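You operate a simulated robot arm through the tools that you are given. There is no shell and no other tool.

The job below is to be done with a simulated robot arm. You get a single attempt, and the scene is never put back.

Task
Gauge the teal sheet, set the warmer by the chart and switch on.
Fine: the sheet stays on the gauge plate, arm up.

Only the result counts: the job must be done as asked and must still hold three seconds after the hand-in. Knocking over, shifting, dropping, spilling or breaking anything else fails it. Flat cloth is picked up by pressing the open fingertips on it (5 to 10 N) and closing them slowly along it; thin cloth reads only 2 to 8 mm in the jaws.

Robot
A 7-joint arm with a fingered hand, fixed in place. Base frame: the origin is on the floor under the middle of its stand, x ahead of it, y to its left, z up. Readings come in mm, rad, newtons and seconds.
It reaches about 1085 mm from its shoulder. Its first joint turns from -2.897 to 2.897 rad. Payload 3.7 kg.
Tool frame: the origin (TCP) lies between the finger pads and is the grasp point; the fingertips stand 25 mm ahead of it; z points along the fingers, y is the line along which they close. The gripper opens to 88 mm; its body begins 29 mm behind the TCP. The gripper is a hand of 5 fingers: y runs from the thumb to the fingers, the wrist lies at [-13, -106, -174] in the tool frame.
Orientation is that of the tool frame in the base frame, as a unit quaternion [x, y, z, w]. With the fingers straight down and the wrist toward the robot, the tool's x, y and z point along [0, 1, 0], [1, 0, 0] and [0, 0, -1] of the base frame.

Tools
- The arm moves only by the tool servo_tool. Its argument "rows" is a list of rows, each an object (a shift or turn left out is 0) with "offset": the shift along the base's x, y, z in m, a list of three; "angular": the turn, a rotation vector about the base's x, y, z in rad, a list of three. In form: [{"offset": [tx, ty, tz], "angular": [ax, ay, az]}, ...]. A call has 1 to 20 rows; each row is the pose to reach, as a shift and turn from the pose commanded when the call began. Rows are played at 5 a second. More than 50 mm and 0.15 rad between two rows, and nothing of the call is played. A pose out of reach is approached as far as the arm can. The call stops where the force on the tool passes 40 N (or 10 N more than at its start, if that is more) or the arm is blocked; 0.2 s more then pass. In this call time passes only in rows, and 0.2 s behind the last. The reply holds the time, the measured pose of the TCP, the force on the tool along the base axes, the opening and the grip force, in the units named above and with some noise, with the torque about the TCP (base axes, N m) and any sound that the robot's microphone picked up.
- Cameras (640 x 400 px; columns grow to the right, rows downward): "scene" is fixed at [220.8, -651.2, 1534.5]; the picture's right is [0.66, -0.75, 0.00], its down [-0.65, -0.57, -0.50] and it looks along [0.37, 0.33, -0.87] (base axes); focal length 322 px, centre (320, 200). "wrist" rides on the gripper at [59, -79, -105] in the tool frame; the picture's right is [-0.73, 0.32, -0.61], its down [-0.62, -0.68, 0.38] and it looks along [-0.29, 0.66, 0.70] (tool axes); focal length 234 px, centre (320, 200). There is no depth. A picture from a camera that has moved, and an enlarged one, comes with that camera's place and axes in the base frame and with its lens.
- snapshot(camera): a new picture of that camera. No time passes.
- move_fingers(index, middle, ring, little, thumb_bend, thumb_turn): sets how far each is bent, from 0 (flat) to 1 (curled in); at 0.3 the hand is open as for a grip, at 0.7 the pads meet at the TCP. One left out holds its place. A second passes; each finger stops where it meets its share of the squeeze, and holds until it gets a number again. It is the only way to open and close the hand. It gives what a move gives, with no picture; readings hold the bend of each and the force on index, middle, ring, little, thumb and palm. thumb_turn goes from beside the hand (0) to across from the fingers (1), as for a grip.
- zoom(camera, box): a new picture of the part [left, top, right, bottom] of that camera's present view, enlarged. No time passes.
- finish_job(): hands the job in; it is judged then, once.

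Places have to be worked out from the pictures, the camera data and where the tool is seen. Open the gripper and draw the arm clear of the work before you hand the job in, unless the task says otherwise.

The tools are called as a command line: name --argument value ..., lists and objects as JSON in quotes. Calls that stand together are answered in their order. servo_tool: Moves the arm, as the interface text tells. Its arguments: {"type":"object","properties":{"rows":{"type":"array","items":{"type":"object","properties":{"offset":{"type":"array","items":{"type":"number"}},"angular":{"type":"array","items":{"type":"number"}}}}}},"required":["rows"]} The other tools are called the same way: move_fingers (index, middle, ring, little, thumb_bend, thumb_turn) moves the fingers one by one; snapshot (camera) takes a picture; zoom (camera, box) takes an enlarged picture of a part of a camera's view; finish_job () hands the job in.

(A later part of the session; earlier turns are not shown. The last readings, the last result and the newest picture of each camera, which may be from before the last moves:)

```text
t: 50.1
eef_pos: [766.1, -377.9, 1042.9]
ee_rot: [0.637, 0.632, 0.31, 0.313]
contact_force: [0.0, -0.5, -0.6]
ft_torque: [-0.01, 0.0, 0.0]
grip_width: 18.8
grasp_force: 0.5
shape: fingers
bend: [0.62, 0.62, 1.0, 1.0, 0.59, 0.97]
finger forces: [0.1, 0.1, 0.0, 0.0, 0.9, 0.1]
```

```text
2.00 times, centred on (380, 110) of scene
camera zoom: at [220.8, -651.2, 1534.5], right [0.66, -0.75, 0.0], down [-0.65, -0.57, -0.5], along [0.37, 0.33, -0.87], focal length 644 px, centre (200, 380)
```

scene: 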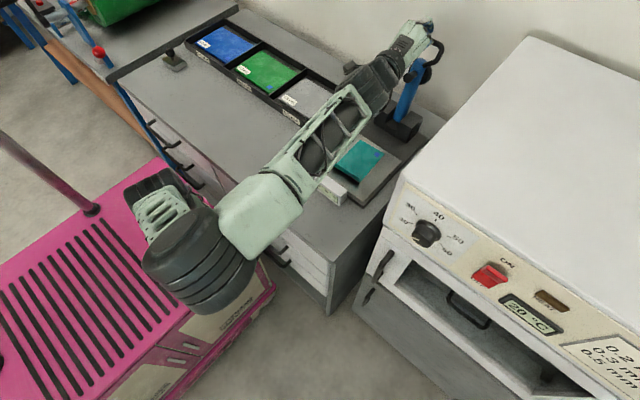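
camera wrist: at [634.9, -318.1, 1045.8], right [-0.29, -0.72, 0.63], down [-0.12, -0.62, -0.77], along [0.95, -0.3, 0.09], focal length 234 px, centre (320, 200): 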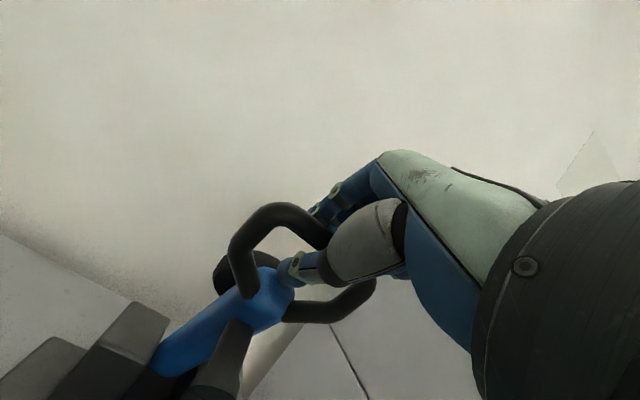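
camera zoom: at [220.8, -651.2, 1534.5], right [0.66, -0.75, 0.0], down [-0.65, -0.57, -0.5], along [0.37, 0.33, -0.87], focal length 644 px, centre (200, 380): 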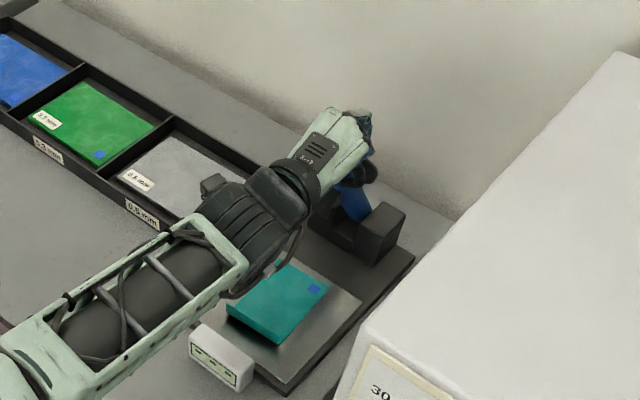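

The lever is following up with under 1 N on the thumb, and the sheet stayed put. I'll continue past vertical to its rear rest.

servo_tool --rows '[{"offset": [0.0175, 0, 0.0091], "angular": [0, -0.015, 0]}, {"offset": [0.0357, 0, 0.0166], "angular": [0, -0.03, 0]}, {"offset": [0.0546, 0, 0.0226], "angular": [0, -0.045, 0]}, {"offset": [0.0739, 0, 0.0269], "angular": [0, -0.06, 0]}, {"offset": [0.0935, 0, 0.0294], "angular": [0, -0.08, 0]}, {"offset": [0.1132, 0, 0.0303], "angular": [0, -0.1, 0]}, {"offset": [0.123, 0, 0.0299], "angular": [0, -0.11, 0]}, {"offset": [0.1329, 0, 0.0294], "angular": [0, -0.12, 0]}, {"offset": [0.143, 0, 0.0283], "angular": [0, -0.13, 0]}, {"offset": [0.1525, 0, 0.0265], "angular": [0, -0.14, 0]}, {"offset": [0.1603, 0, 0.0245], "angular": [0, -0.14, 0]}]'

snapshot --camera "wrist"

zoom --camera "scene" --box '[340, 10, 460, 130]'

```text
t: 52.5
eef_pos: [925.1, -375.5, 1067.7]
ee_rot: [0.613, 0.611, 0.355, 0.355]
contact_force: [0.0, -0.3, 0.3]
ft_torque: [-0.01, 0.02, 0.01]
grip_width: 17.8
grasp_force: 0.1
shape: fingers
bend: [0.62, 0.62, 1.0, 1.0, 0.6, 0.98]
finger forces: [0.0, 0.0, 0.0, 0.0, 0.0, 0.0]
```

```text
taken
camera wrist: at [795.6, -315.4, 1051.7], right [-0.37, -0.72, 0.58], down [-0.01, -0.62, -0.78], along [0.93, -0.3, 0.23], focal length 234 px, centre (320, 200)
```

wrist: 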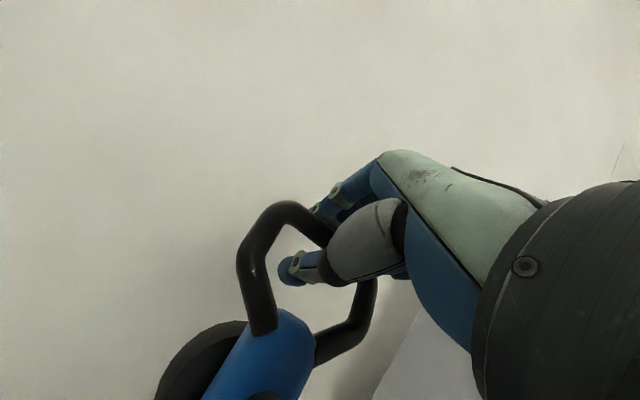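

```text
3.33 times, centred on (400, 70) of scene
camera zoom: at [220.8, -651.2, 1534.5], right [0.66, -0.75, 0.0], down [-0.65, -0.57, -0.5], along [0.37, 0.33, -0.87], focal length 1073 px, centre (53, 633)
```

zoom: 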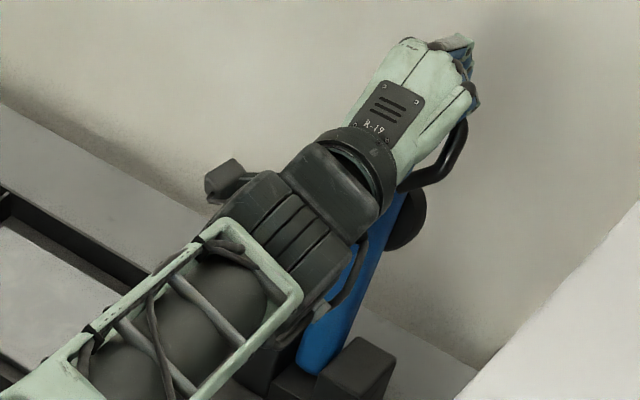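

The lever rests at its rear stop with no load. I'll open the fingers slightly and withdraw along the approach direction.

move_fingers --index 0.5 --middle 0.5 --thumb_bend 0.53

servo_tool --rows '[{"offset": [-0.014, 0, 0.007]}, {"offset": [-0.029, 0, 0.016]}, {"offset": [-0.046, 0, 0.026]}, {"offset": [-0.066, 0, 0.037]}, {"offset": [-0.087, 0, 0.05]}, {"offset": [-0.12, 0, 0.07]}]'

snapshot --camera "wrist"

zoom --camera "scene" --box '[300, 10, 460, 210]'

```text
t: 53.5
eef_pos: [925.5, -374.7, 1066.8]
ee_rot: [0.614, 0.609, 0.354, 0.356]
contact_force: [0.1, 0.5, -0.6]
ft_torque: [-0.01, 0.02, -0.03]
grip_width: 38.0
grasp_force: 0.0
shape: fingers
bend: [0.5, 0.5, 1.0, 1.0, 0.53, 0.98]
finger forces: [0.0, 0.1, 0.1, 0.0, 0.1, 0.0]
```

```text
t: 54.9
eef_pos: [806.7, -375.1, 1137.7]
ee_rot: [0.614, 0.609, 0.354, 0.357]
contact_force: [-0.4, -0.6, -0.4]
ft_torque: [-0.02, -0.04, -0.02]
grip_width: 38.2
grasp_force: 0.2
shape: fingers
bend: [0.5, 0.5, 1.0, 1.0, 0.53, 0.98]
finger forces: [0.1, 0.0, 0.0, 0.1, 0.0, 0.1]
```

```text
taken
camera wrist: at [675.8, -314.9, 1122.6], right [-0.37, -0.72, 0.58], down [-0.01, -0.62, -0.78], along [0.93, -0.3, 0.23], focal length 234 px, centre (320, 200)
```

wrist: 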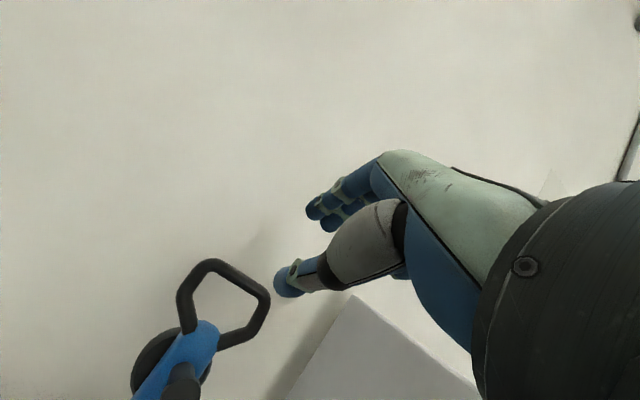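

```text
2.00 times, centred on (380, 110) of scene
camera zoom: at [220.8, -651.2, 1534.5], right [0.66, -0.75, 0.0], down [-0.65, -0.57, -0.5], along [0.37, 0.33, -0.87], focal length 644 px, centre (200, 380)
```

zoom: 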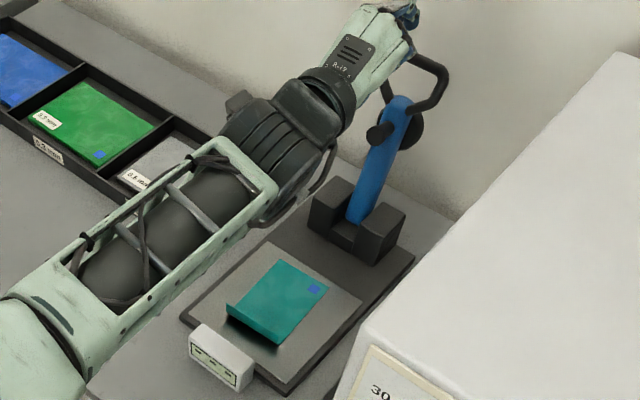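

Lever up, sheet undisturbed. From the earlier panel view the dial marks lie on a circle centred at about (y -635, z 1037): 40 at the top and 60° of turn per 10 °C. So 20→50 is 180° clockwise, and the knob front is near x≈489. I'll retreat from the gauge and level the hand to point at +x.

servo_tool --rows '[{"offset": [-0.038, -0.002, 0.01], "angular": [0, -0.052, 0]}, {"offset": [-0.076, -0.005, 0.015], "angular": [0, -0.105, 0]}, {"offset": [-0.114, -0.01, 0.02], "angular": [0, -0.157, 0]}, {"offset": [-0.152, -0.015, 0.02], "angular": [0, -0.21, 0]}, {"offset": [-0.19, -0.02, 0.02], "angular": [0, -0.262, 0]}, {"offset": [-0.228, -0.025, 0.02], "angular": [0, -0.314, 0]}, {"offset": [-0.266, -0.03, 0.02], "angular": [0, -0.367, 0]}, {"offset": [-0.304, -0.035, 0.015], "angular": [0, -0.42, 0]}, {"offset": [-0.342, -0.04, 0.01], "angular": [0, -0.472, 0]}, {"offset": [-0.38, -0.045, 0.01], "angular": [0, -0.524, 0]}]'

snapshot --camera "scene"

```text
t: 57.1
eef_pos: [425.1, -421.0, 1148.0]
ee_rot: [0.501, 0.496, 0.501, 0.502]
contact_force: [-0.9, 0.1, 0.6]
ft_torque: [0.01, -0.04, 0.0]
grip_width: 37.8
grasp_force: 0.0
shape: fingers
bend: [0.5, 0.5, 1.0, 1.0, 0.53, 0.98]
finger forces: [0.0, 0.1, 0.0, 0.0, 0.0, 0.0]
```

```text
taken
```

scene: 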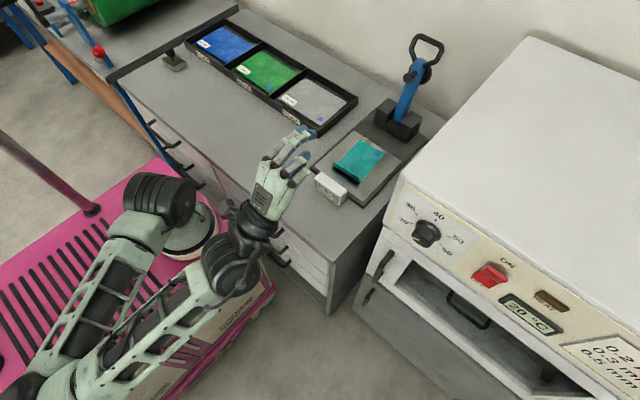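

The hand is level and clear. I'll zoom the scene camera on the dial to check the geometry before approaching.

zoom --camera "scene" --box '[385, 190, 485, 280]'

```text
4.44 times, centred on (435, 235) of scene
camera zoom: at [220.8, -651.2, 1534.5], right [0.66, -0.75, 0.0], down [-0.65, -0.57, -0.5], along [0.37, 0.33, -0.87], focal length 1431 px, centre (-191, 44)
```

zoom: 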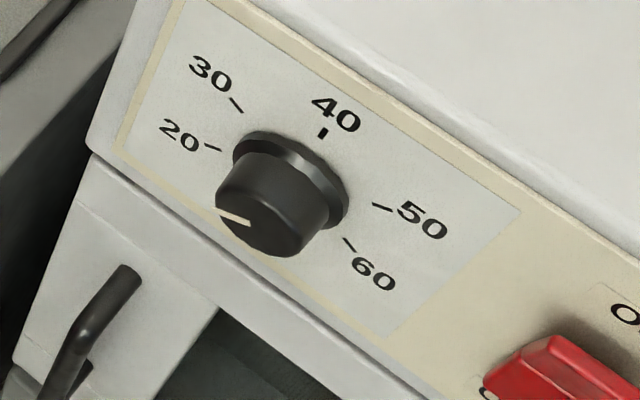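

The scene view agrees: panel at x≈513, knob axis near y≈-637, z≈1037, pointer at 20 (-120° from the top). I'll bring the hand in front of the knob about 90 mm short of the grip, rolled 45°, to check reach.

servo_tool --rows '[{"offset": [-0.03, -0.03, 0.0], "angular": [0.1, 0, 0]}, {"offset": [-0.045, -0.065, -0.01], "angular": [0.2, 0, 0]}, {"offset": [-0.05, -0.1, -0.03], "angular": [0.3, 0, 0]}, {"offset": [-0.05, -0.135, -0.05], "angular": [0.4, 0, 0]}, {"offset": [-0.05, -0.165, -0.07], "angular": [0.5, 0, 0]}, {"offset": [-0.045, -0.19, -0.09], "angular": [0.6, 0, 0]}, {"offset": [-0.04, -0.21, -0.105], "angular": [0.7, 0, 0]}, {"offset": [-0.035, -0.216, -0.111], "angular": [0.785, 0, 0]}]'

snapshot --camera "wrist"

snapshot --camera "scene"

```text
t: 58.9
eef_pos: [391.5, -638.2, 1035.9]
ee_rot: [0.654, 0.266, 0.653, 0.272]
contact_force: [-0.4, -0.7, 0.3]
ft_torque: [-0.01, 0.01, -0.02]
grip_width: 37.9
grasp_force: 0.0
shape: fingers
bend: [0.5, 0.5, 1.0, 1.0, 0.53, 0.98]
finger forces: [0.0, 0.1, 0.0, 0.0, 0.0, 0.0]
```

```text
taken
camera wrist: at [286.4, -539.9, 1024.4], right [-0.61, -0.73, -0.29], down [0.38, 0.04, -0.92], along [0.69, -0.68, 0.26], focal length 234 px, centre (320, 200)
```

wrist: 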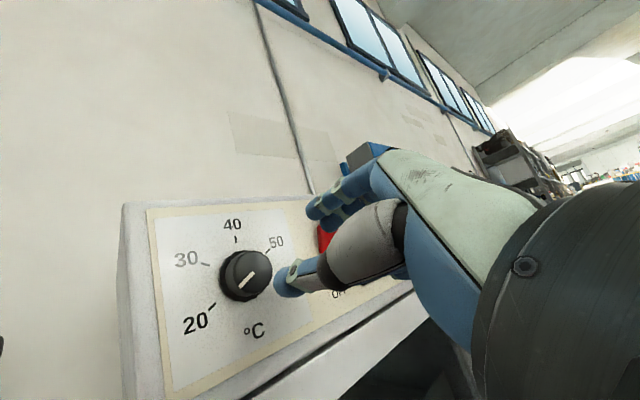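

```text
taken
```

scene: 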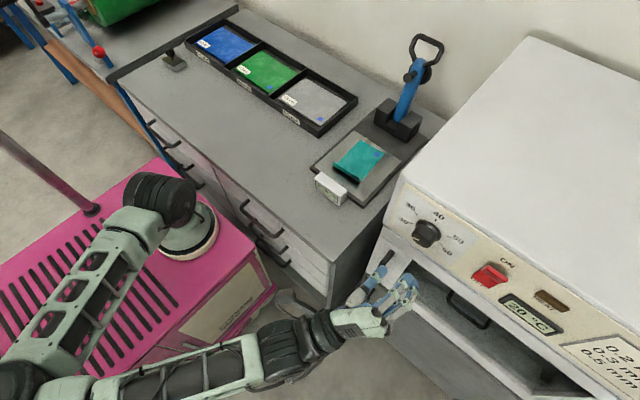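

Excellent: the wrist camera sees the whole dial clearly with the pointer at 20. I'll zoom in to pin down the knob axis.

zoom --camera "wrist" --box '[150, 200, 350, 350]'

```text
2.67 times, centred on (250, 275) of wrist
camera zoom: at [286.4, -539.9, 1024.4], right [-0.61, -0.73, -0.29], down [0.38, 0.04, -0.92], along [0.69, -0.68, 0.26], focal length 624 px, centre (507, 0)
```

zoom: 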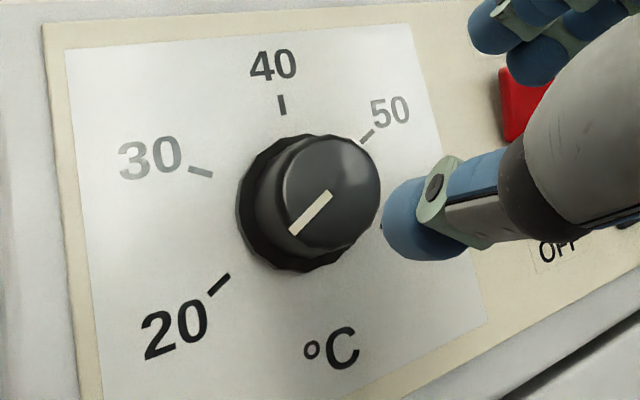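

The knob axis is at y≈-633.5, z≈1038, front face x≈485, knob diameter about 40 mm. Before gripping I'll test the roll range at this standoff by turning +90° about x.

servo_tool --rows '[{"offset": [0, 0.002, 0.001], "angular": [0.13, 0, 0]}, {"offset": [0, 0.004, 0.002], "angular": [0.26, 0, 0]}, {"offset": [0, 0.0047, 0.002], "angular": [0.39, 0, 0]}, {"offset": [0, 0.0047, 0.002], "angular": [0.52, 0, 0]}, {"offset": [0, 0.0047, 0.002], "angular": [0.65, 0, 0]}, {"offset": [0, 0.0047, 0.002], "angular": [0.78, 0, 0]}, {"offset": [0, 0.0047, 0.002], "angular": [0.91, 0, 0]}, {"offset": [0, 0.0047, 0.002], "angular": [1.04, 0, 0]}, {"offset": [0, 0.0047, 0.002], "angular": [1.17, 0, 0]}, {"offset": [0, 0.0047, 0.002], "angular": [1.3, 0, 0]}, {"offset": [0, 0.0047, 0.002], "angular": [1.43, 0, 0]}, {"offset": [0, 0.0047, 0.002], "angular": [1.571, 0, 0]}]'

snapshot --camera "wrist"

snapshot --camera "scene"

```text
t: 61.5
eef_pos: [391.8, -632.3, 1038.5]
ee_rot: [0.654, -0.275, 0.65, -0.271]
contact_force: [-0.8, 0.2, -1.0]
ft_torque: [-0.03, -0.01, 0.0]
grip_width: 37.7
grasp_force: 0.0
shape: fingers
bend: [0.5, 0.5, 1.0, 1.0, 0.53, 0.98]
finger forces: [0.0, 0.1, 0.0, 0.0, 0.1, 0.1]
```

```text
taken
camera wrist: at [286.2, -617.3, 1138.5], right [-0.61, 0.29, -0.74], down [0.39, 0.92, 0.04], along [0.69, -0.26, -0.68], focal length 234 px, centre (320, 200)
```

wrist: 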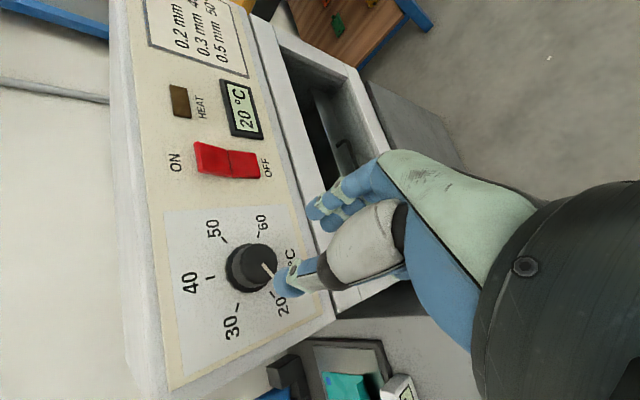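

```text
taken
```

scene: 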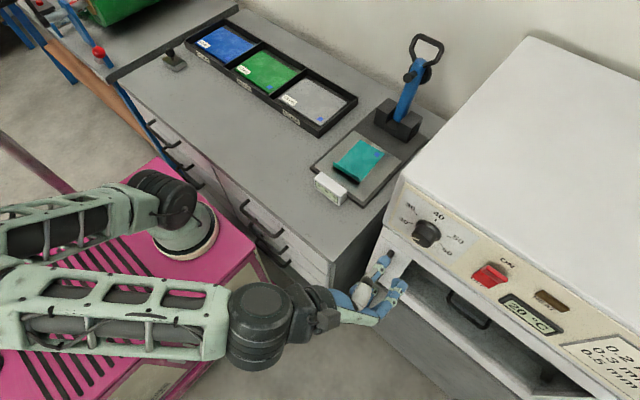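

Full reach at a 135° roll, so 90° per grip works. I'll roll back to 45° and open the index, middle and thumb wider for the knob.

servo_tool --rows '[{"offset": [0, 0, 0], "angular": [-0.13, 0, 0]}, {"offset": [0, 0, 0], "angular": [-0.26, 0, 0]}, {"offset": [0, 0, 0], "angular": [-0.39, 0, 0]}, {"offset": [0, 0, 0], "angular": [-0.52, 0, 0]}, {"offset": [0, 0, 0], "angular": [-0.65, 0, 0]}, {"offset": [0, 0, 0], "angular": [-0.78, 0, 0]}, {"offset": [0, 0, 0], "angular": [-0.91, 0, 0]}, {"offset": [0, 0, 0], "angular": [-1.04, 0, 0]}, {"offset": [0, 0, 0], "angular": [-1.17, 0, 0]}, {"offset": [0, 0, 0], "angular": [-1.3, 0, 0]}, {"offset": [0, 0, 0], "angular": [-1.43, 0, 0]}, {"offset": [0, 0, 0], "angular": [-1.571, 0, 0]}]'

move_fingers --index 0.38 --middle 0.38 --thumb_bend 0.4

snapshot --camera "wrist"

```text
t: 64.1
eef_pos: [391.3, -632.0, 1039.7]
ee_rot: [0.654, 0.268, 0.653, 0.272]
contact_force: [0.2, -0.1, 0.1]
ft_torque: [0.0, 0.0, 0.02]
grip_width: 38.1
grasp_force: 0.0
shape: fingers
bend: [0.5, 0.5, 1.0, 1.0, 0.53, 0.98]
finger forces: [0.1, 0.1, 0.0, 0.0, 0.0, 0.0]
```

```text
t: 65.1
eef_pos: [391.5, -632.9, 1040.0]
ee_rot: [0.654, 0.266, 0.654, 0.272]
contact_force: [0.1, 0.5, 0.2]
ft_torque: [-0.04, 0.0, 0.0]
grip_width: 65.0
grasp_force: 0.1
shape: fingers
bend: [0.38, 0.38, 1.0, 1.0, 0.4, 0.98]
finger forces: [0.0, 0.0, 0.0, 0.0, 0.0, 0.1]
```

```text
taken
camera wrist: at [286.0, -534.2, 1027.0], right [-0.61, -0.74, -0.29], down [0.38, 0.04, -0.92], along [0.69, -0.68, 0.26], focal length 234 px, centre (320, 200)
```

wrist: 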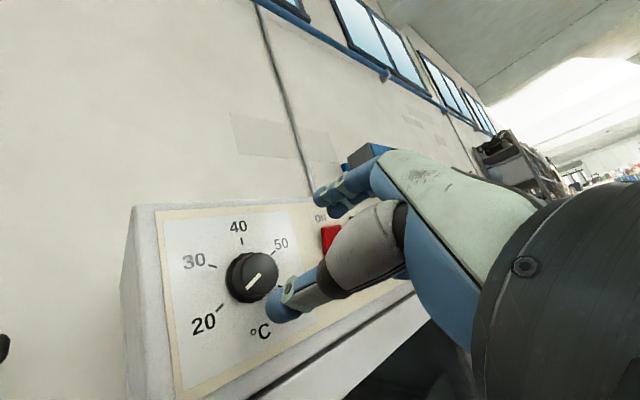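

The opening is 65 mm. I'll advance 55 mm toward the knob and check the alignment.

servo_tool --rows '[{"offset": [0.015, 0, 0]}, {"offset": [0.03, 0, 0]}, {"offset": [0.043, 0, 0]}, {"offset": [0.055, 0, 0]}]'

snapshot --camera "wrist"

zoom --camera "scene" --box '[370, 190, 490, 310]'

```text
t: 66.1
eef_pos: [445.2, -631.7, 1038.7]
ee_rot: [0.655, 0.265, 0.653, 0.272]
contact_force: [-0.7, 0.2, -0.2]
ft_torque: [-0.02, 0.0, 0.02]
grip_width: 65.1
grasp_force: 0.1
shape: fingers
bend: [0.38, 0.38, 1.0, 1.0, 0.4, 0.98]
finger forces: [0.0, 0.1, 0.1, 0.1, 0.1, 0.0]
```

```text
taken
camera wrist: at [340.4, -533.7, 1026.8], right [-0.61, -0.74, -0.29], down [0.38, 0.04, -0.92], along [0.69, -0.68, 0.26], focal length 234 px, centre (320, 200)
```

wrist: 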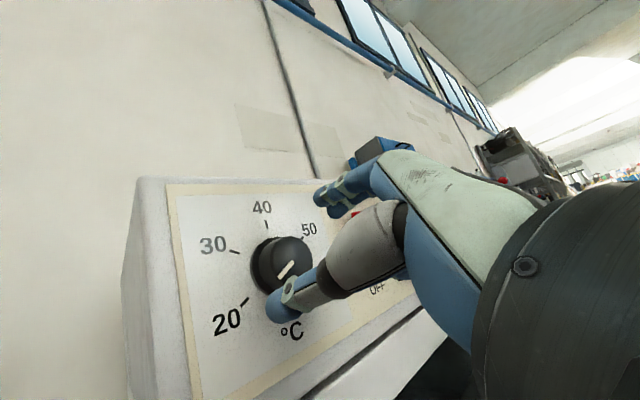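

```text
3.33 times, centred on (430, 250) of scene
camera zoom: at [220.8, -651.2, 1534.5], right [0.66, -0.75, 0.0], down [-0.65, -0.57, -0.5], along [0.37, 0.33, -0.87], focal length 1073 px, centre (-47, 33)
```

zoom: 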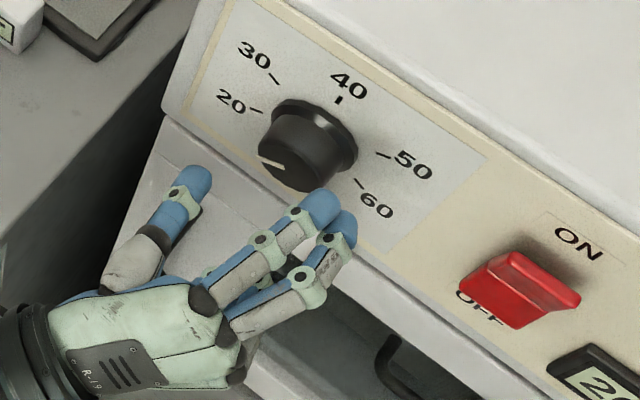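

The thumb and fingers flank the knob evenly. I'll go in the last ~18 mm in small steps, feeling for contact with the panel.

servo_tool --rows '[{"offset": [0.005, 0, 0]}, {"offset": [0.01, 0, 0]}, {"offset": [0.014, 0, 0]}, {"offset": [0.018, 0, 0]}]'

zoom --camera "wrist" --box '[200, 150, 400, 350]'

zoom --camera "scene" --box '[370, 190, 490, 310]'

```text
t: 67.1
eef_pos: [464.6, -631.7, 1039.9]
ee_rot: [0.655, 0.266, 0.653, 0.272]
contact_force: [0.3, 0.0, 0.2]
ft_torque: [-0.01, -0.01, 0.02]
grip_width: 65.0
grasp_force: 0.1
shape: fingers
bend: [0.38, 0.38, 1.0, 1.0, 0.4, 0.98]
finger forces: [0.1, 0.0, 0.0, 0.1, 0.1, 0.0]
```

```text
2.00 times, centred on (300, 250) of wrist
camera zoom: at [359.0, -533.8, 1026.4], right [-0.61, -0.74, -0.29], down [0.38, 0.04, -0.92], along [0.69, -0.68, 0.26], focal length 468 px, centre (360, 100)
```

zoom: 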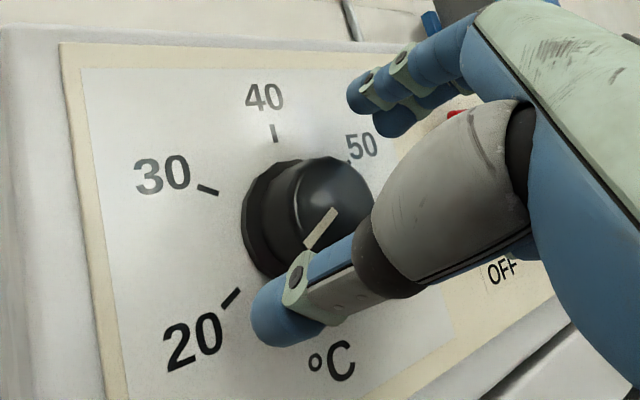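

```text
3.33 times, centred on (430, 250) of scene
camera zoom: at [220.8, -651.2, 1534.5], right [0.66, -0.75, 0.0], down [-0.65, -0.57, -0.5], along [0.37, 0.33, -0.87], focal length 1073 px, centre (-47, 33)
```

zoom: 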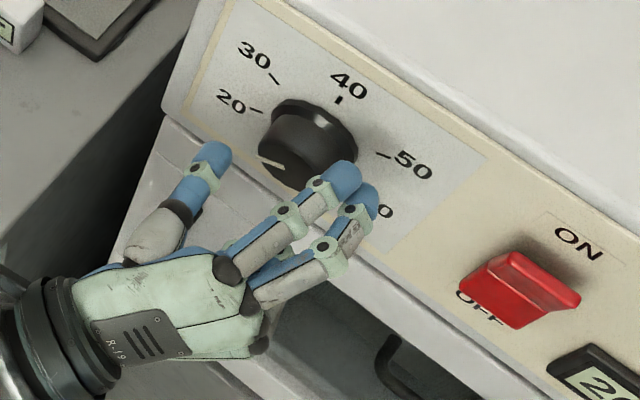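

No contact yet at x=465. I'll inch forward a few more millimetres to get a good overlap with the knob.

servo_tool --rows '[{"offset": [0.002, 0, 0]}, {"offset": [0.004, 0, 0]}]'

```text
t: 67.7
eef_pos: [467.8, -631.9, 1037.8]
ee_rot: [0.654, 0.267, 0.653, 0.272]
contact_force: [0.2, 0.3, 0.4]
ft_torque: [0.0, 0.02, 0.03]
grip_width: 65.1
grasp_force: 0.1
shape: fingers
bend: [0.38, 0.38, 1.0, 1.0, 0.4, 0.98]
finger forces: [0.0, 0.1, 0.0, 0.0, 0.0, 0.0]
```

Still free. I'll start closing on the knob gradually.

move_fingers --index 0.46 --middle 0.46 --thumb_bend 0.46

zoom --camera "wrist" --box '[200, 150, 400, 350]'

```text
t: 68.7
eef_pos: [467.0, -631.9, 1040.3]
ee_rot: [0.654, 0.268, 0.654, 0.271]
contact_force: [-1.1, -0.3, -0.7]
ft_torque: [-0.05, -0.01, -0.03]
grip_width: 50.9
grasp_force: 0.0
shape: fingers
bend: [0.46, 0.46, 1.0, 1.0, 0.46, 0.98]
finger forces: [0.0, 0.1, 0.0, 0.0, 0.1, 0.0]
```

```text
2.00 times, centred on (300, 250) of wrist
camera zoom: at [363.1, -533.8, 1026.8], right [-0.61, -0.74, -0.29], down [0.38, 0.04, -0.92], along [0.69, -0.68, 0.26], focal length 468 px, centre (360, 100)
```

zoom: 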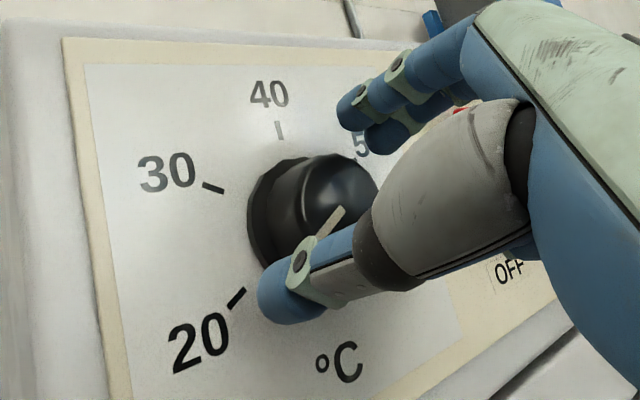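

The fingers are closing in around the knob; no contact yet. Continuing to close.

move_fingers --index 0.52 --middle 0.52 --thumb_bend 0.52

zoom --camera "wrist" --box '[200, 150, 400, 350]'

```text
t: 69.7
eef_pos: [468.5, -632.2, 1040.6]
ee_rot: [0.654, 0.267, 0.653, 0.271]
contact_force: [-0.4, 0.8, 0.0]
ft_torque: [0.02, 0.02, -0.02]
grip_width: 40.5
grasp_force: 0.6
shape: fingers
bend: [0.51, 0.51, 1.0, 1.0, 0.5, 0.97]
finger forces: [0.3, 0.8, 0.1, 0.1, 1.1, 0.1]
```

```text
2.00 times, centred on (300, 250) of wrist
camera zoom: at [363.1, -533.8, 1026.7], right [-0.61, -0.74, -0.29], down [0.38, 0.04, -0.92], along [0.69, -0.68, 0.26], focal length 468 px, centre (360, 100)
```

zoom: 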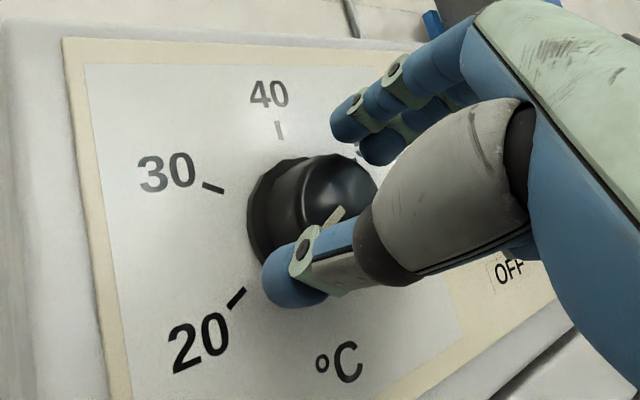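

Even contact at 40.5 mm width, so the grip is centred. I'll squeeze firmly.

move_fingers --index 0.6 --middle 0.6 --thumb_bend 0.6

```text
t: 70.7
eef_pos: [468.5, -632.6, 1040.4]
ee_rot: [0.655, 0.266, 0.652, 0.273]
contact_force: [-0.3, -3.5, 2.9]
ft_torque: [-0.04, -0.08, -0.05]
grip_width: 37.1
grasp_force: 7.0
shape: fingers
bend: [0.53, 0.54, 1.0, 1.0, 0.53, 0.97]
finger forces: [3.9, 5.2, 0.0, 0.0, 4.9, 0.0]
```

The grip is about 7 N; I'll tighten a bit more to avoid slipping before turning.

move_fingers --index 0.72 --middle 0.72 --thumb_bend 0.7

```text
t: 71.7
eef_pos: [467.5, -632.2, 1039.3]
ee_rot: [0.655, 0.266, 0.653, 0.273]
contact_force: [-0.1, -6.2, 5.7]
ft_torque: [-0.07, -0.14, -0.16]
grip_width: 35.6
grasp_force: 14.0
shape: fingers
bend: [0.54, 0.55, 1.0, 1.0, 0.55, 0.97]
finger forces: [9.1, 8.5, 0.0, 0.1, 10.2, 0.0]
```

Grip about 14 N. I'll turn 0.3 rad clockwise as a test and check that the pointer follows.

servo_tool --rows '[{"angular": [0.075, 0, 0]}, {"angular": [0.15, 0, 0]}, {"angular": [0.225, 0, 0]}, {"angular": [0.3, 0, 0]}]'

zoom --camera "wrist" --box '[200, 150, 400, 350]'

zoom --camera "scene" --box '[370, 190, 490, 310]'

```text
t: 72.7
eef_pos: [466.3, -631.9, 1038.7]
ee_rot: [0.688, 0.166, 0.685, 0.171]
contact_force: [-0.1, -10.6, 7.9]
ft_torque: [-0.06, -0.15, -0.31]
grip_width: 35.2
grasp_force: 14.5
shape: fingers
bend: [0.53, 0.54, 1.0, 1.0, 0.57, 0.96]
finger forces: [11.2, 10.0, 0.0, 0.1, 9.1, 0.0]
```

```text
2.00 times, centred on (300, 250) of wrist
camera zoom: at [362.8, -534.6, 1055.9], right [-0.61, -0.62, -0.49], down [0.39, 0.31, -0.87], along [0.69, -0.72, 0.05], focal length 468 px, centre (360, 100)
```

zoom: 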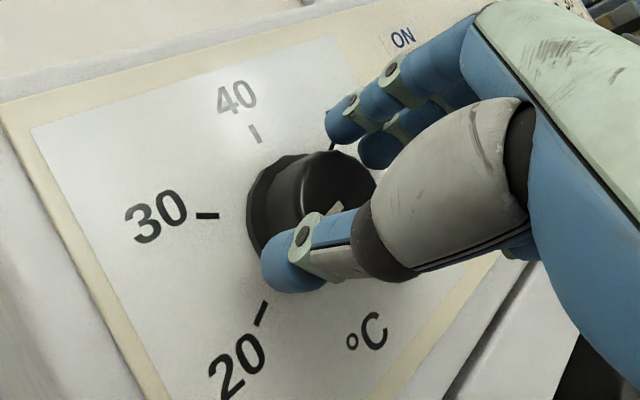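

```text
3.33 times, centred on (430, 250) of scene
camera zoom: at [220.8, -651.2, 1534.5], right [0.66, -0.75, 0.0], down [-0.65, -0.57, -0.5], along [0.37, 0.33, -0.87], focal length 1073 px, centre (-47, 33)
```

zoom: 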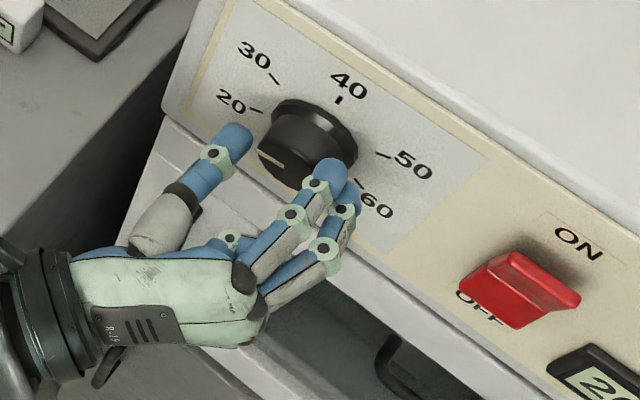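

The pointer has turned with the hand and no slip is visible. I'll continue another 1.27 rad in this grip.

servo_tool --rows '[{"angular": [0.1, 0, 0]}, {"angular": [0.2, 0, 0]}, {"angular": [0.3, 0, 0]}, {"angular": [0.4, 0, 0]}, {"angular": [0.5, 0, 0]}, {"angular": [0.6, 0, 0]}, {"angular": [0.7, 0, 0]}, {"angular": [0.8, 0, 0]}, {"angular": [0.9, 0, 0]}, {"angular": [1.0, 0, 0]}, {"angular": [1.1, 0, 0]}, {"angular": [1.2, 0, 0]}, {"angular": [1.27, 0, 0]}]'

zoom --camera "wrist" --box '[150, 100, 400, 350]'

zoom --camera "scene" --box '[370, 190, 490, 310]'

```text
t: 75.5
eef_pos: [468.0, -633.1, 1038.9]
ee_rot: [0.655, -0.274, 0.65, -0.271]
contact_force: [-2.0, -19.9, -5.6]
ft_torque: [-0.1, 0.22, -0.48]
grip_width: 35.4
grasp_force: 16.4
shape: fingers
bend: [0.49, 0.53, 1.0, 1.0, 0.6, 0.94]
finger forces: [15.0, 10.0, 0.1, 0.1, 8.4, 0.0]
```

```text
1.60 times, centred on (275, 225) of wrist
camera zoom: at [362.9, -619.1, 1138.3], right [-0.61, 0.29, -0.74], down [0.39, 0.92, 0.04], along [0.69, -0.26, -0.68], focal length 375 px, centre (392, 160)
```

zoom: 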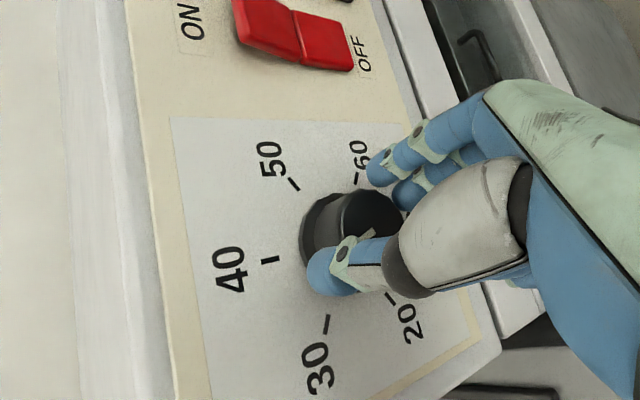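

```text
3.33 times, centred on (430, 250) of scene
camera zoom: at [220.8, -651.2, 1534.5], right [0.66, -0.75, 0.0], down [-0.65, -0.57, -0.5], along [0.37, 0.33, -0.87], focal length 1073 px, centre (-47, 33)
```

zoom: 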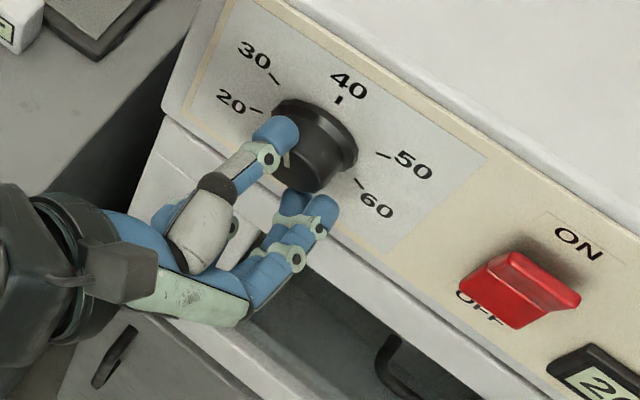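

The knob has turned about 90°. I'll release, back off 60 mm and look at the pointer before the second grip.

move_fingers --index 0.38 --middle 0.38 --thumb_bend 0.4

servo_tool --rows '[{"offset": [-0.02, 0, 0]}, {"offset": [-0.04, 0, 0]}, {"offset": [-0.06, 0, 0]}, {"offset": [-0.075, 0, 0]}]'

zoom --camera "wrist" --box '[150, 150, 350, 350]'

zoom --camera "scene" --box '[385, 190, 485, 280]'

```text
t: 76.5
eef_pos: [468.3, -632.0, 1038.4]
ee_rot: [0.656, -0.273, 0.65, -0.271]
contact_force: [-0.1, 0.4, 0.6]
ft_torque: [-0.01, 0.0, 0.0]
grip_width: 65.1
grasp_force: 0.0
shape: fingers
bend: [0.38, 0.38, 1.0, 1.0, 0.4, 0.97]
finger forces: [0.0, 0.0, 0.0, 0.1, 0.0, 0.0]
```

```text
t: 77.5
eef_pos: [393.2, -632.9, 1039.4]
ee_rot: [0.655, -0.273, 0.651, -0.27]
contact_force: [-0.6, 0.0, -0.3]
ft_torque: [0.01, 0.01, 0.0]
grip_width: 65.2
grasp_force: 0.1
shape: fingers
bend: [0.38, 0.38, 1.0, 1.0, 0.4, 0.97]
finger forces: [0.0, 0.1, 0.1, 0.0, 0.1, 0.0]
```

```text
2.00 times, centred on (250, 250) of wrist
camera zoom: at [288.2, -618.3, 1139.6], right [-0.61, 0.29, -0.74], down [0.38, 0.92, 0.04], along [0.69, -0.26, -0.68], focal length 468 px, centre (460, 100)
```

zoom: 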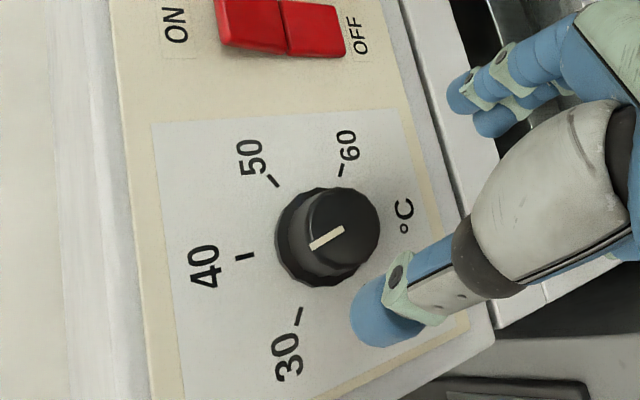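

```text
4.44 times, centred on (435, 235) of scene
camera zoom: at [220.8, -651.2, 1534.5], right [0.66, -0.75, 0.0], down [-0.65, -0.57, -0.5], along [0.37, 0.33, -0.87], focal length 1431 px, centre (-191, 44)
```

zoom: 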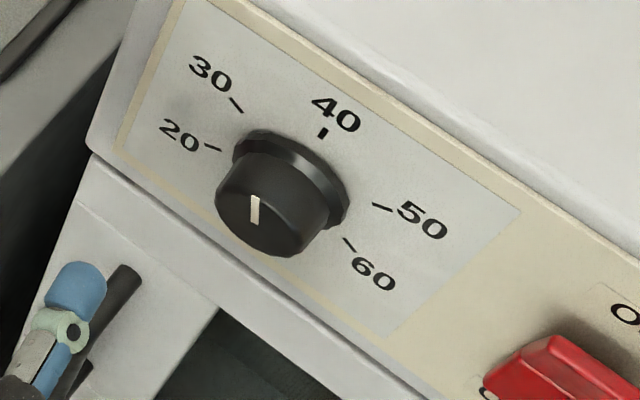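

The pointer now stands about -14° from the top (just left of 40), so roughly 74° remain to reach 50 at +60°. I'll roll the hand back 1.3 rad at this standoff for a second grip.

servo_tool --rows '[{"angular": [-0.13, 0, 0]}, {"angular": [-0.26, 0, 0]}, {"angular": [-0.39, 0, 0]}, {"angular": [-0.52, 0, 0]}, {"angular": [-0.65, 0, 0]}, {"angular": [-0.78, 0, 0]}, {"angular": [-0.91, 0, 0]}, {"angular": [-1.04, 0, 0]}, {"angular": [-1.17, 0, 0]}, {"angular": [-1.3, 0, 0]}]'

zoom --camera "wrist" --box '[150, 180, 350, 350]'

```text
t: 79.7
eef_pos: [393.3, -630.7, 1040.2]
ee_rot: [0.685, 0.177, 0.683, 0.182]
contact_force: [-0.5, -0.4, -0.2]
ft_torque: [0.01, 0.03, -0.02]
grip_width: 65.3
grasp_force: 0.1
shape: fingers
bend: [0.38, 0.38, 1.0, 1.0, 0.4, 0.97]
finger forces: [0.0, 0.0, 0.0, 0.0, 0.0, 0.1]
```

```text
2.35 times, centred on (250, 265) of wrist
camera zoom: at [287.7, -533.3, 1053.4], right [-0.61, -0.63, -0.47], down [0.39, 0.28, -0.88], along [0.69, -0.72, 0.07], focal length 551 px, centre (485, 47)
```

zoom: 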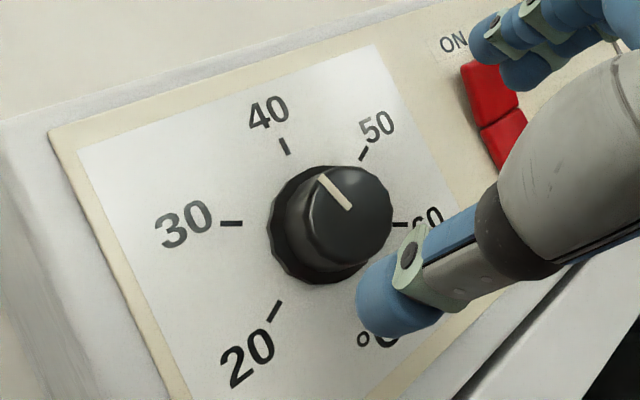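

The pointer is at about -16°. I'll advance onto the knob again.

servo_tool --rows '[{"offset": [0.02, -0.001, -0.001]}, {"offset": [0.04, -0.0015, -0.0015]}, {"offset": [0.055, -0.0015, -0.0015]}, {"offset": [0.066, -0.0015, -0.0015]}, {"offset": [0.075, -0.0015, -0.0015]}]'

move_fingers --index 0.52 --middle 0.52 --thumb_bend 0.52

move_fingers --index 0.72 --middle 0.72 --thumb_bend 0.7

zoom --camera "wrist" --box '[200, 150, 400, 350]'

zoom --camera "scene" --box '[385, 190, 485, 280]'

```text
t: 80.9
eef_pos: [468.5, -632.0, 1037.0]
ee_rot: [0.685, 0.177, 0.683, 0.182]
contact_force: [-0.1, 0.3, 0.3]
ft_torque: [0.0, 0.02, -0.02]
grip_width: 65.4
grasp_force: 0.1
shape: fingers
bend: [0.38, 0.38, 1.0, 1.0, 0.4, 0.97]
finger forces: [0.0, 0.1, 0.0, 0.0, 0.1, 0.0]
```

```text
t: 81.9
eef_pos: [467.7, -633.5, 1037.0]
ee_rot: [0.686, 0.175, 0.682, 0.181]
contact_force: [1.5, -0.6, 0.9]
ft_torque: [0.0, 0.01, -0.05]
grip_width: 40.6
grasp_force: 1.0
shape: fingers
bend: [0.5, 0.5, 1.0, 1.0, 0.5, 0.97]
finger forces: [0.9, 1.2, 0.0, 0.1, 0.8, 0.0]
```

```text
t: 82.9
eef_pos: [466.6, -634.1, 1037.1]
ee_rot: [0.686, 0.175, 0.682, 0.182]
contact_force: [-0.8, -10.5, 5.3]
ft_torque: [-0.04, -0.1, -0.33]
grip_width: 37.2
grasp_force: 14.0
shape: fingers
bend: [0.52, 0.55, 1.0, 1.0, 0.54, 0.97]
finger forces: [10.7, 9.1, 0.1, 0.1, 7.9, 0.1]
```

```text
2.00 times, centred on (300, 250) of wrist
camera zoom: at [362.4, -535.5, 1051.7], right [-0.61, -0.63, -0.47], down [0.39, 0.29, -0.88], along [0.69, -0.72, 0.07], focal length 468 px, centre (360, 100)
```

zoom: 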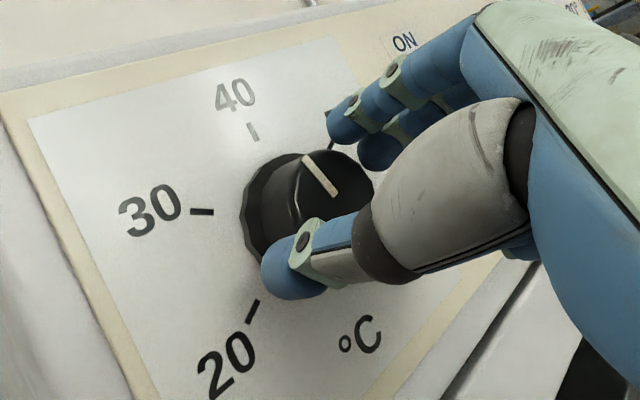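

```text
4.44 times, centred on (435, 235) of scene
camera zoom: at [220.8, -651.2, 1534.5], right [0.66, -0.75, 0.0], down [-0.65, -0.57, -0.5], along [0.37, 0.33, -0.87], focal length 1431 px, centre (-191, 44)
```

zoom: 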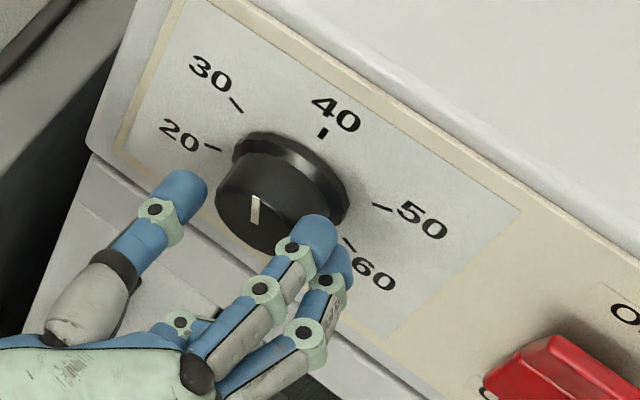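

Gripped evenly with the pointer unchanged. I'll turn 1.1 rad and check.

servo_tool --rows '[{"angular": [0.1, 0, 0]}, {"angular": [0.2, 0, 0]}, {"angular": [0.3, 0, 0]}, {"angular": [0.4, 0, 0]}, {"angular": [0.5, 0, 0]}, {"angular": [0.6, 0, 0]}, {"angular": [0.7, 0, 0]}, {"angular": [0.8, 0, 0]}, {"angular": [0.9, 0, 0]}, {"angular": [1.0, 0, 0]}, {"angular": [1.1, 0, 0]}]'

zoom --camera "wrist" --box '[150, 130, 370, 350]'

zoom --camera "scene" --box '[385, 190, 485, 280]'

```text
t: 85.3
eef_pos: [467.9, -633.8, 1036.6]
ee_rot: [0.678, -0.208, 0.675, -0.204]
contact_force: [-2.0, -16.1, -6.4]
ft_torque: [-0.04, 0.26, -0.37]
grip_width: 37.4
grasp_force: 15.1
shape: fingers
bend: [0.5, 0.54, 1.0, 1.0, 0.57, 0.96]
finger forces: [12.8, 10.3, 0.0, 0.1, 6.7, 0.0]
```

```text
1.82 times, centred on (260, 240) of wrist
camera zoom: at [362.4, -600.7, 1132.2], right [-0.61, 0.14, -0.78], down [0.38, 0.91, -0.14], along [0.69, -0.39, -0.61], focal length 426 px, centre (429, 127)
```

zoom: 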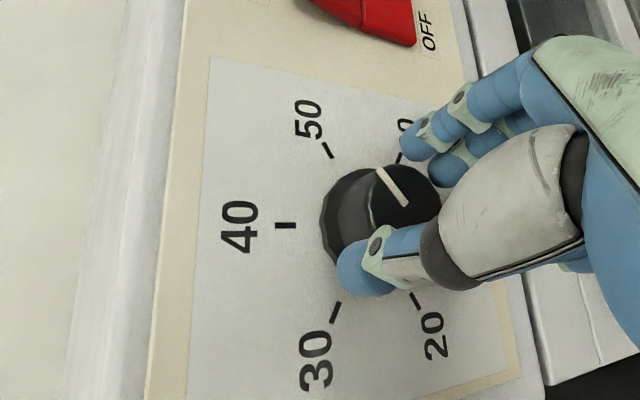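

```text
4.44 times, centred on (435, 235) of scene
camera zoom: at [220.8, -651.2, 1534.5], right [0.66, -0.75, 0.0], down [-0.65, -0.57, -0.5], along [0.37, 0.33, -0.87], focal length 1431 px, centre (-191, 44)
```

zoom: 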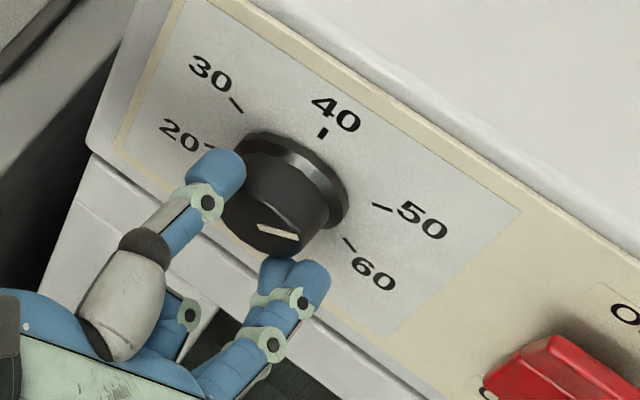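

The pointer is now at about +50° (48–52° by the two views); the 50 mark is at +60°. I'll turn another 0.17 rad.

servo_tool --rows '[{"angular": [0.06, 0, 0]}, {"angular": [0.12, 0, 0]}, {"angular": [0.17, 0, 0]}]'

zoom --camera "wrist" --box '[150, 130, 370, 350]'

zoom --camera "scene" --box '[400, 205, 460, 260]'

```text
t: 86.1
eef_pos: [466.8, -634.3, 1036.2]
ee_rot: [0.66, -0.263, 0.654, -0.26]
contact_force: [-3.3, -17.0, -7.7]
ft_torque: [-0.07, 0.23, -0.37]
grip_width: 37.4
grasp_force: 14.8
shape: fingers
bend: [0.5, 0.54, 1.0, 1.0, 0.57, 0.95]
finger forces: [13.3, 9.9, 0.0, 0.1, 6.9, 0.0]
```

```text
1.82 times, centred on (260, 240) of wrist
camera zoom: at [362.5, -616.6, 1136.1], right [-0.61, 0.27, -0.74], down [0.39, 0.92, 0.01], along [0.69, -0.28, -0.67], focal length 426 px, centre (429, 127)
```

zoom: 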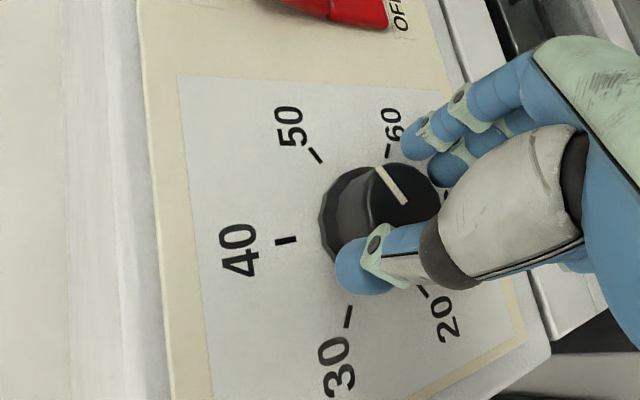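

```text
7.27 times, centred on (430, 232) of scene
camera zoom: at [220.8, -651.2, 1534.5], right [0.66, -0.75, 0.0], down [-0.65, -0.57, -0.5], along [0.37, 0.33, -0.87], focal length 2342 px, centre (-480, -36)
```

zoom: 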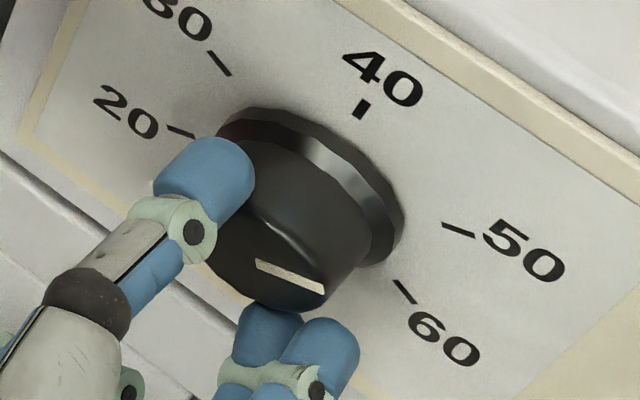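

The pointer now runs parallel to the 50 tick (about 61° by the scene view). I'll release, back off and verify.

move_fingers --index 0.38 --middle 0.38 --thumb_bend 0.4

servo_tool --rows '[{"offset": [-0.02, 0, 0]}, {"offset": [-0.04, 0, 0]}, {"offset": [-0.06, 0, 0]}, {"offset": [-0.085, 0, 0]}]'

zoom --camera "wrist" --box '[150, 150, 350, 350]'

zoom --camera "scene" --box '[400, 205, 460, 260]'

```text
t: 87.1
eef_pos: [467.2, -632.3, 1037.4]
ee_rot: [0.659, -0.263, 0.655, -0.26]
contact_force: [-0.3, 0.1, 0.8]
ft_torque: [-0.04, 0.01, 0.0]
grip_width: 65.4
grasp_force: 0.2
shape: fingers
bend: [0.38, 0.38, 1.0, 1.0, 0.4, 0.97]
finger forces: [0.0, 0.0, 0.1, 0.0, 0.0, 0.0]
```

```text
t: 88.1
eef_pos: [383.2, -632.1, 1038.7]
ee_rot: [0.66, -0.262, 0.655, -0.26]
contact_force: [0.4, -0.7, -0.7]
ft_torque: [0.0, -0.01, 0.03]
grip_width: 65.4
grasp_force: 0.1
shape: fingers
bend: [0.38, 0.38, 1.0, 1.0, 0.4, 0.97]
finger forces: [0.1, 0.1, 0.0, 0.0, 0.0, 0.0]
```

```text
2.00 times, centred on (250, 250) of wrist
camera zoom: at [277.8, -615.6, 1137.5], right [-0.61, 0.27, -0.74], down [0.38, 0.92, 0.01], along [0.69, -0.28, -0.67], focal length 468 px, centre (460, 100)
```

zoom: 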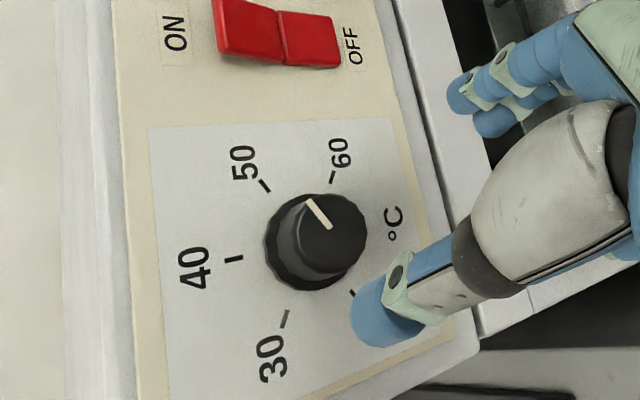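

```text
7.27 times, centred on (430, 232) of scene
camera zoom: at [220.8, -651.2, 1534.5], right [0.66, -0.75, 0.0], down [-0.65, -0.57, -0.5], along [0.37, 0.33, -0.87], focal length 2342 px, centre (-480, -36)
```

zoom: 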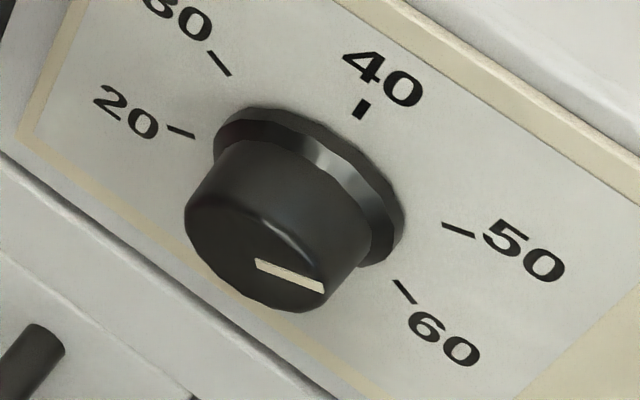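

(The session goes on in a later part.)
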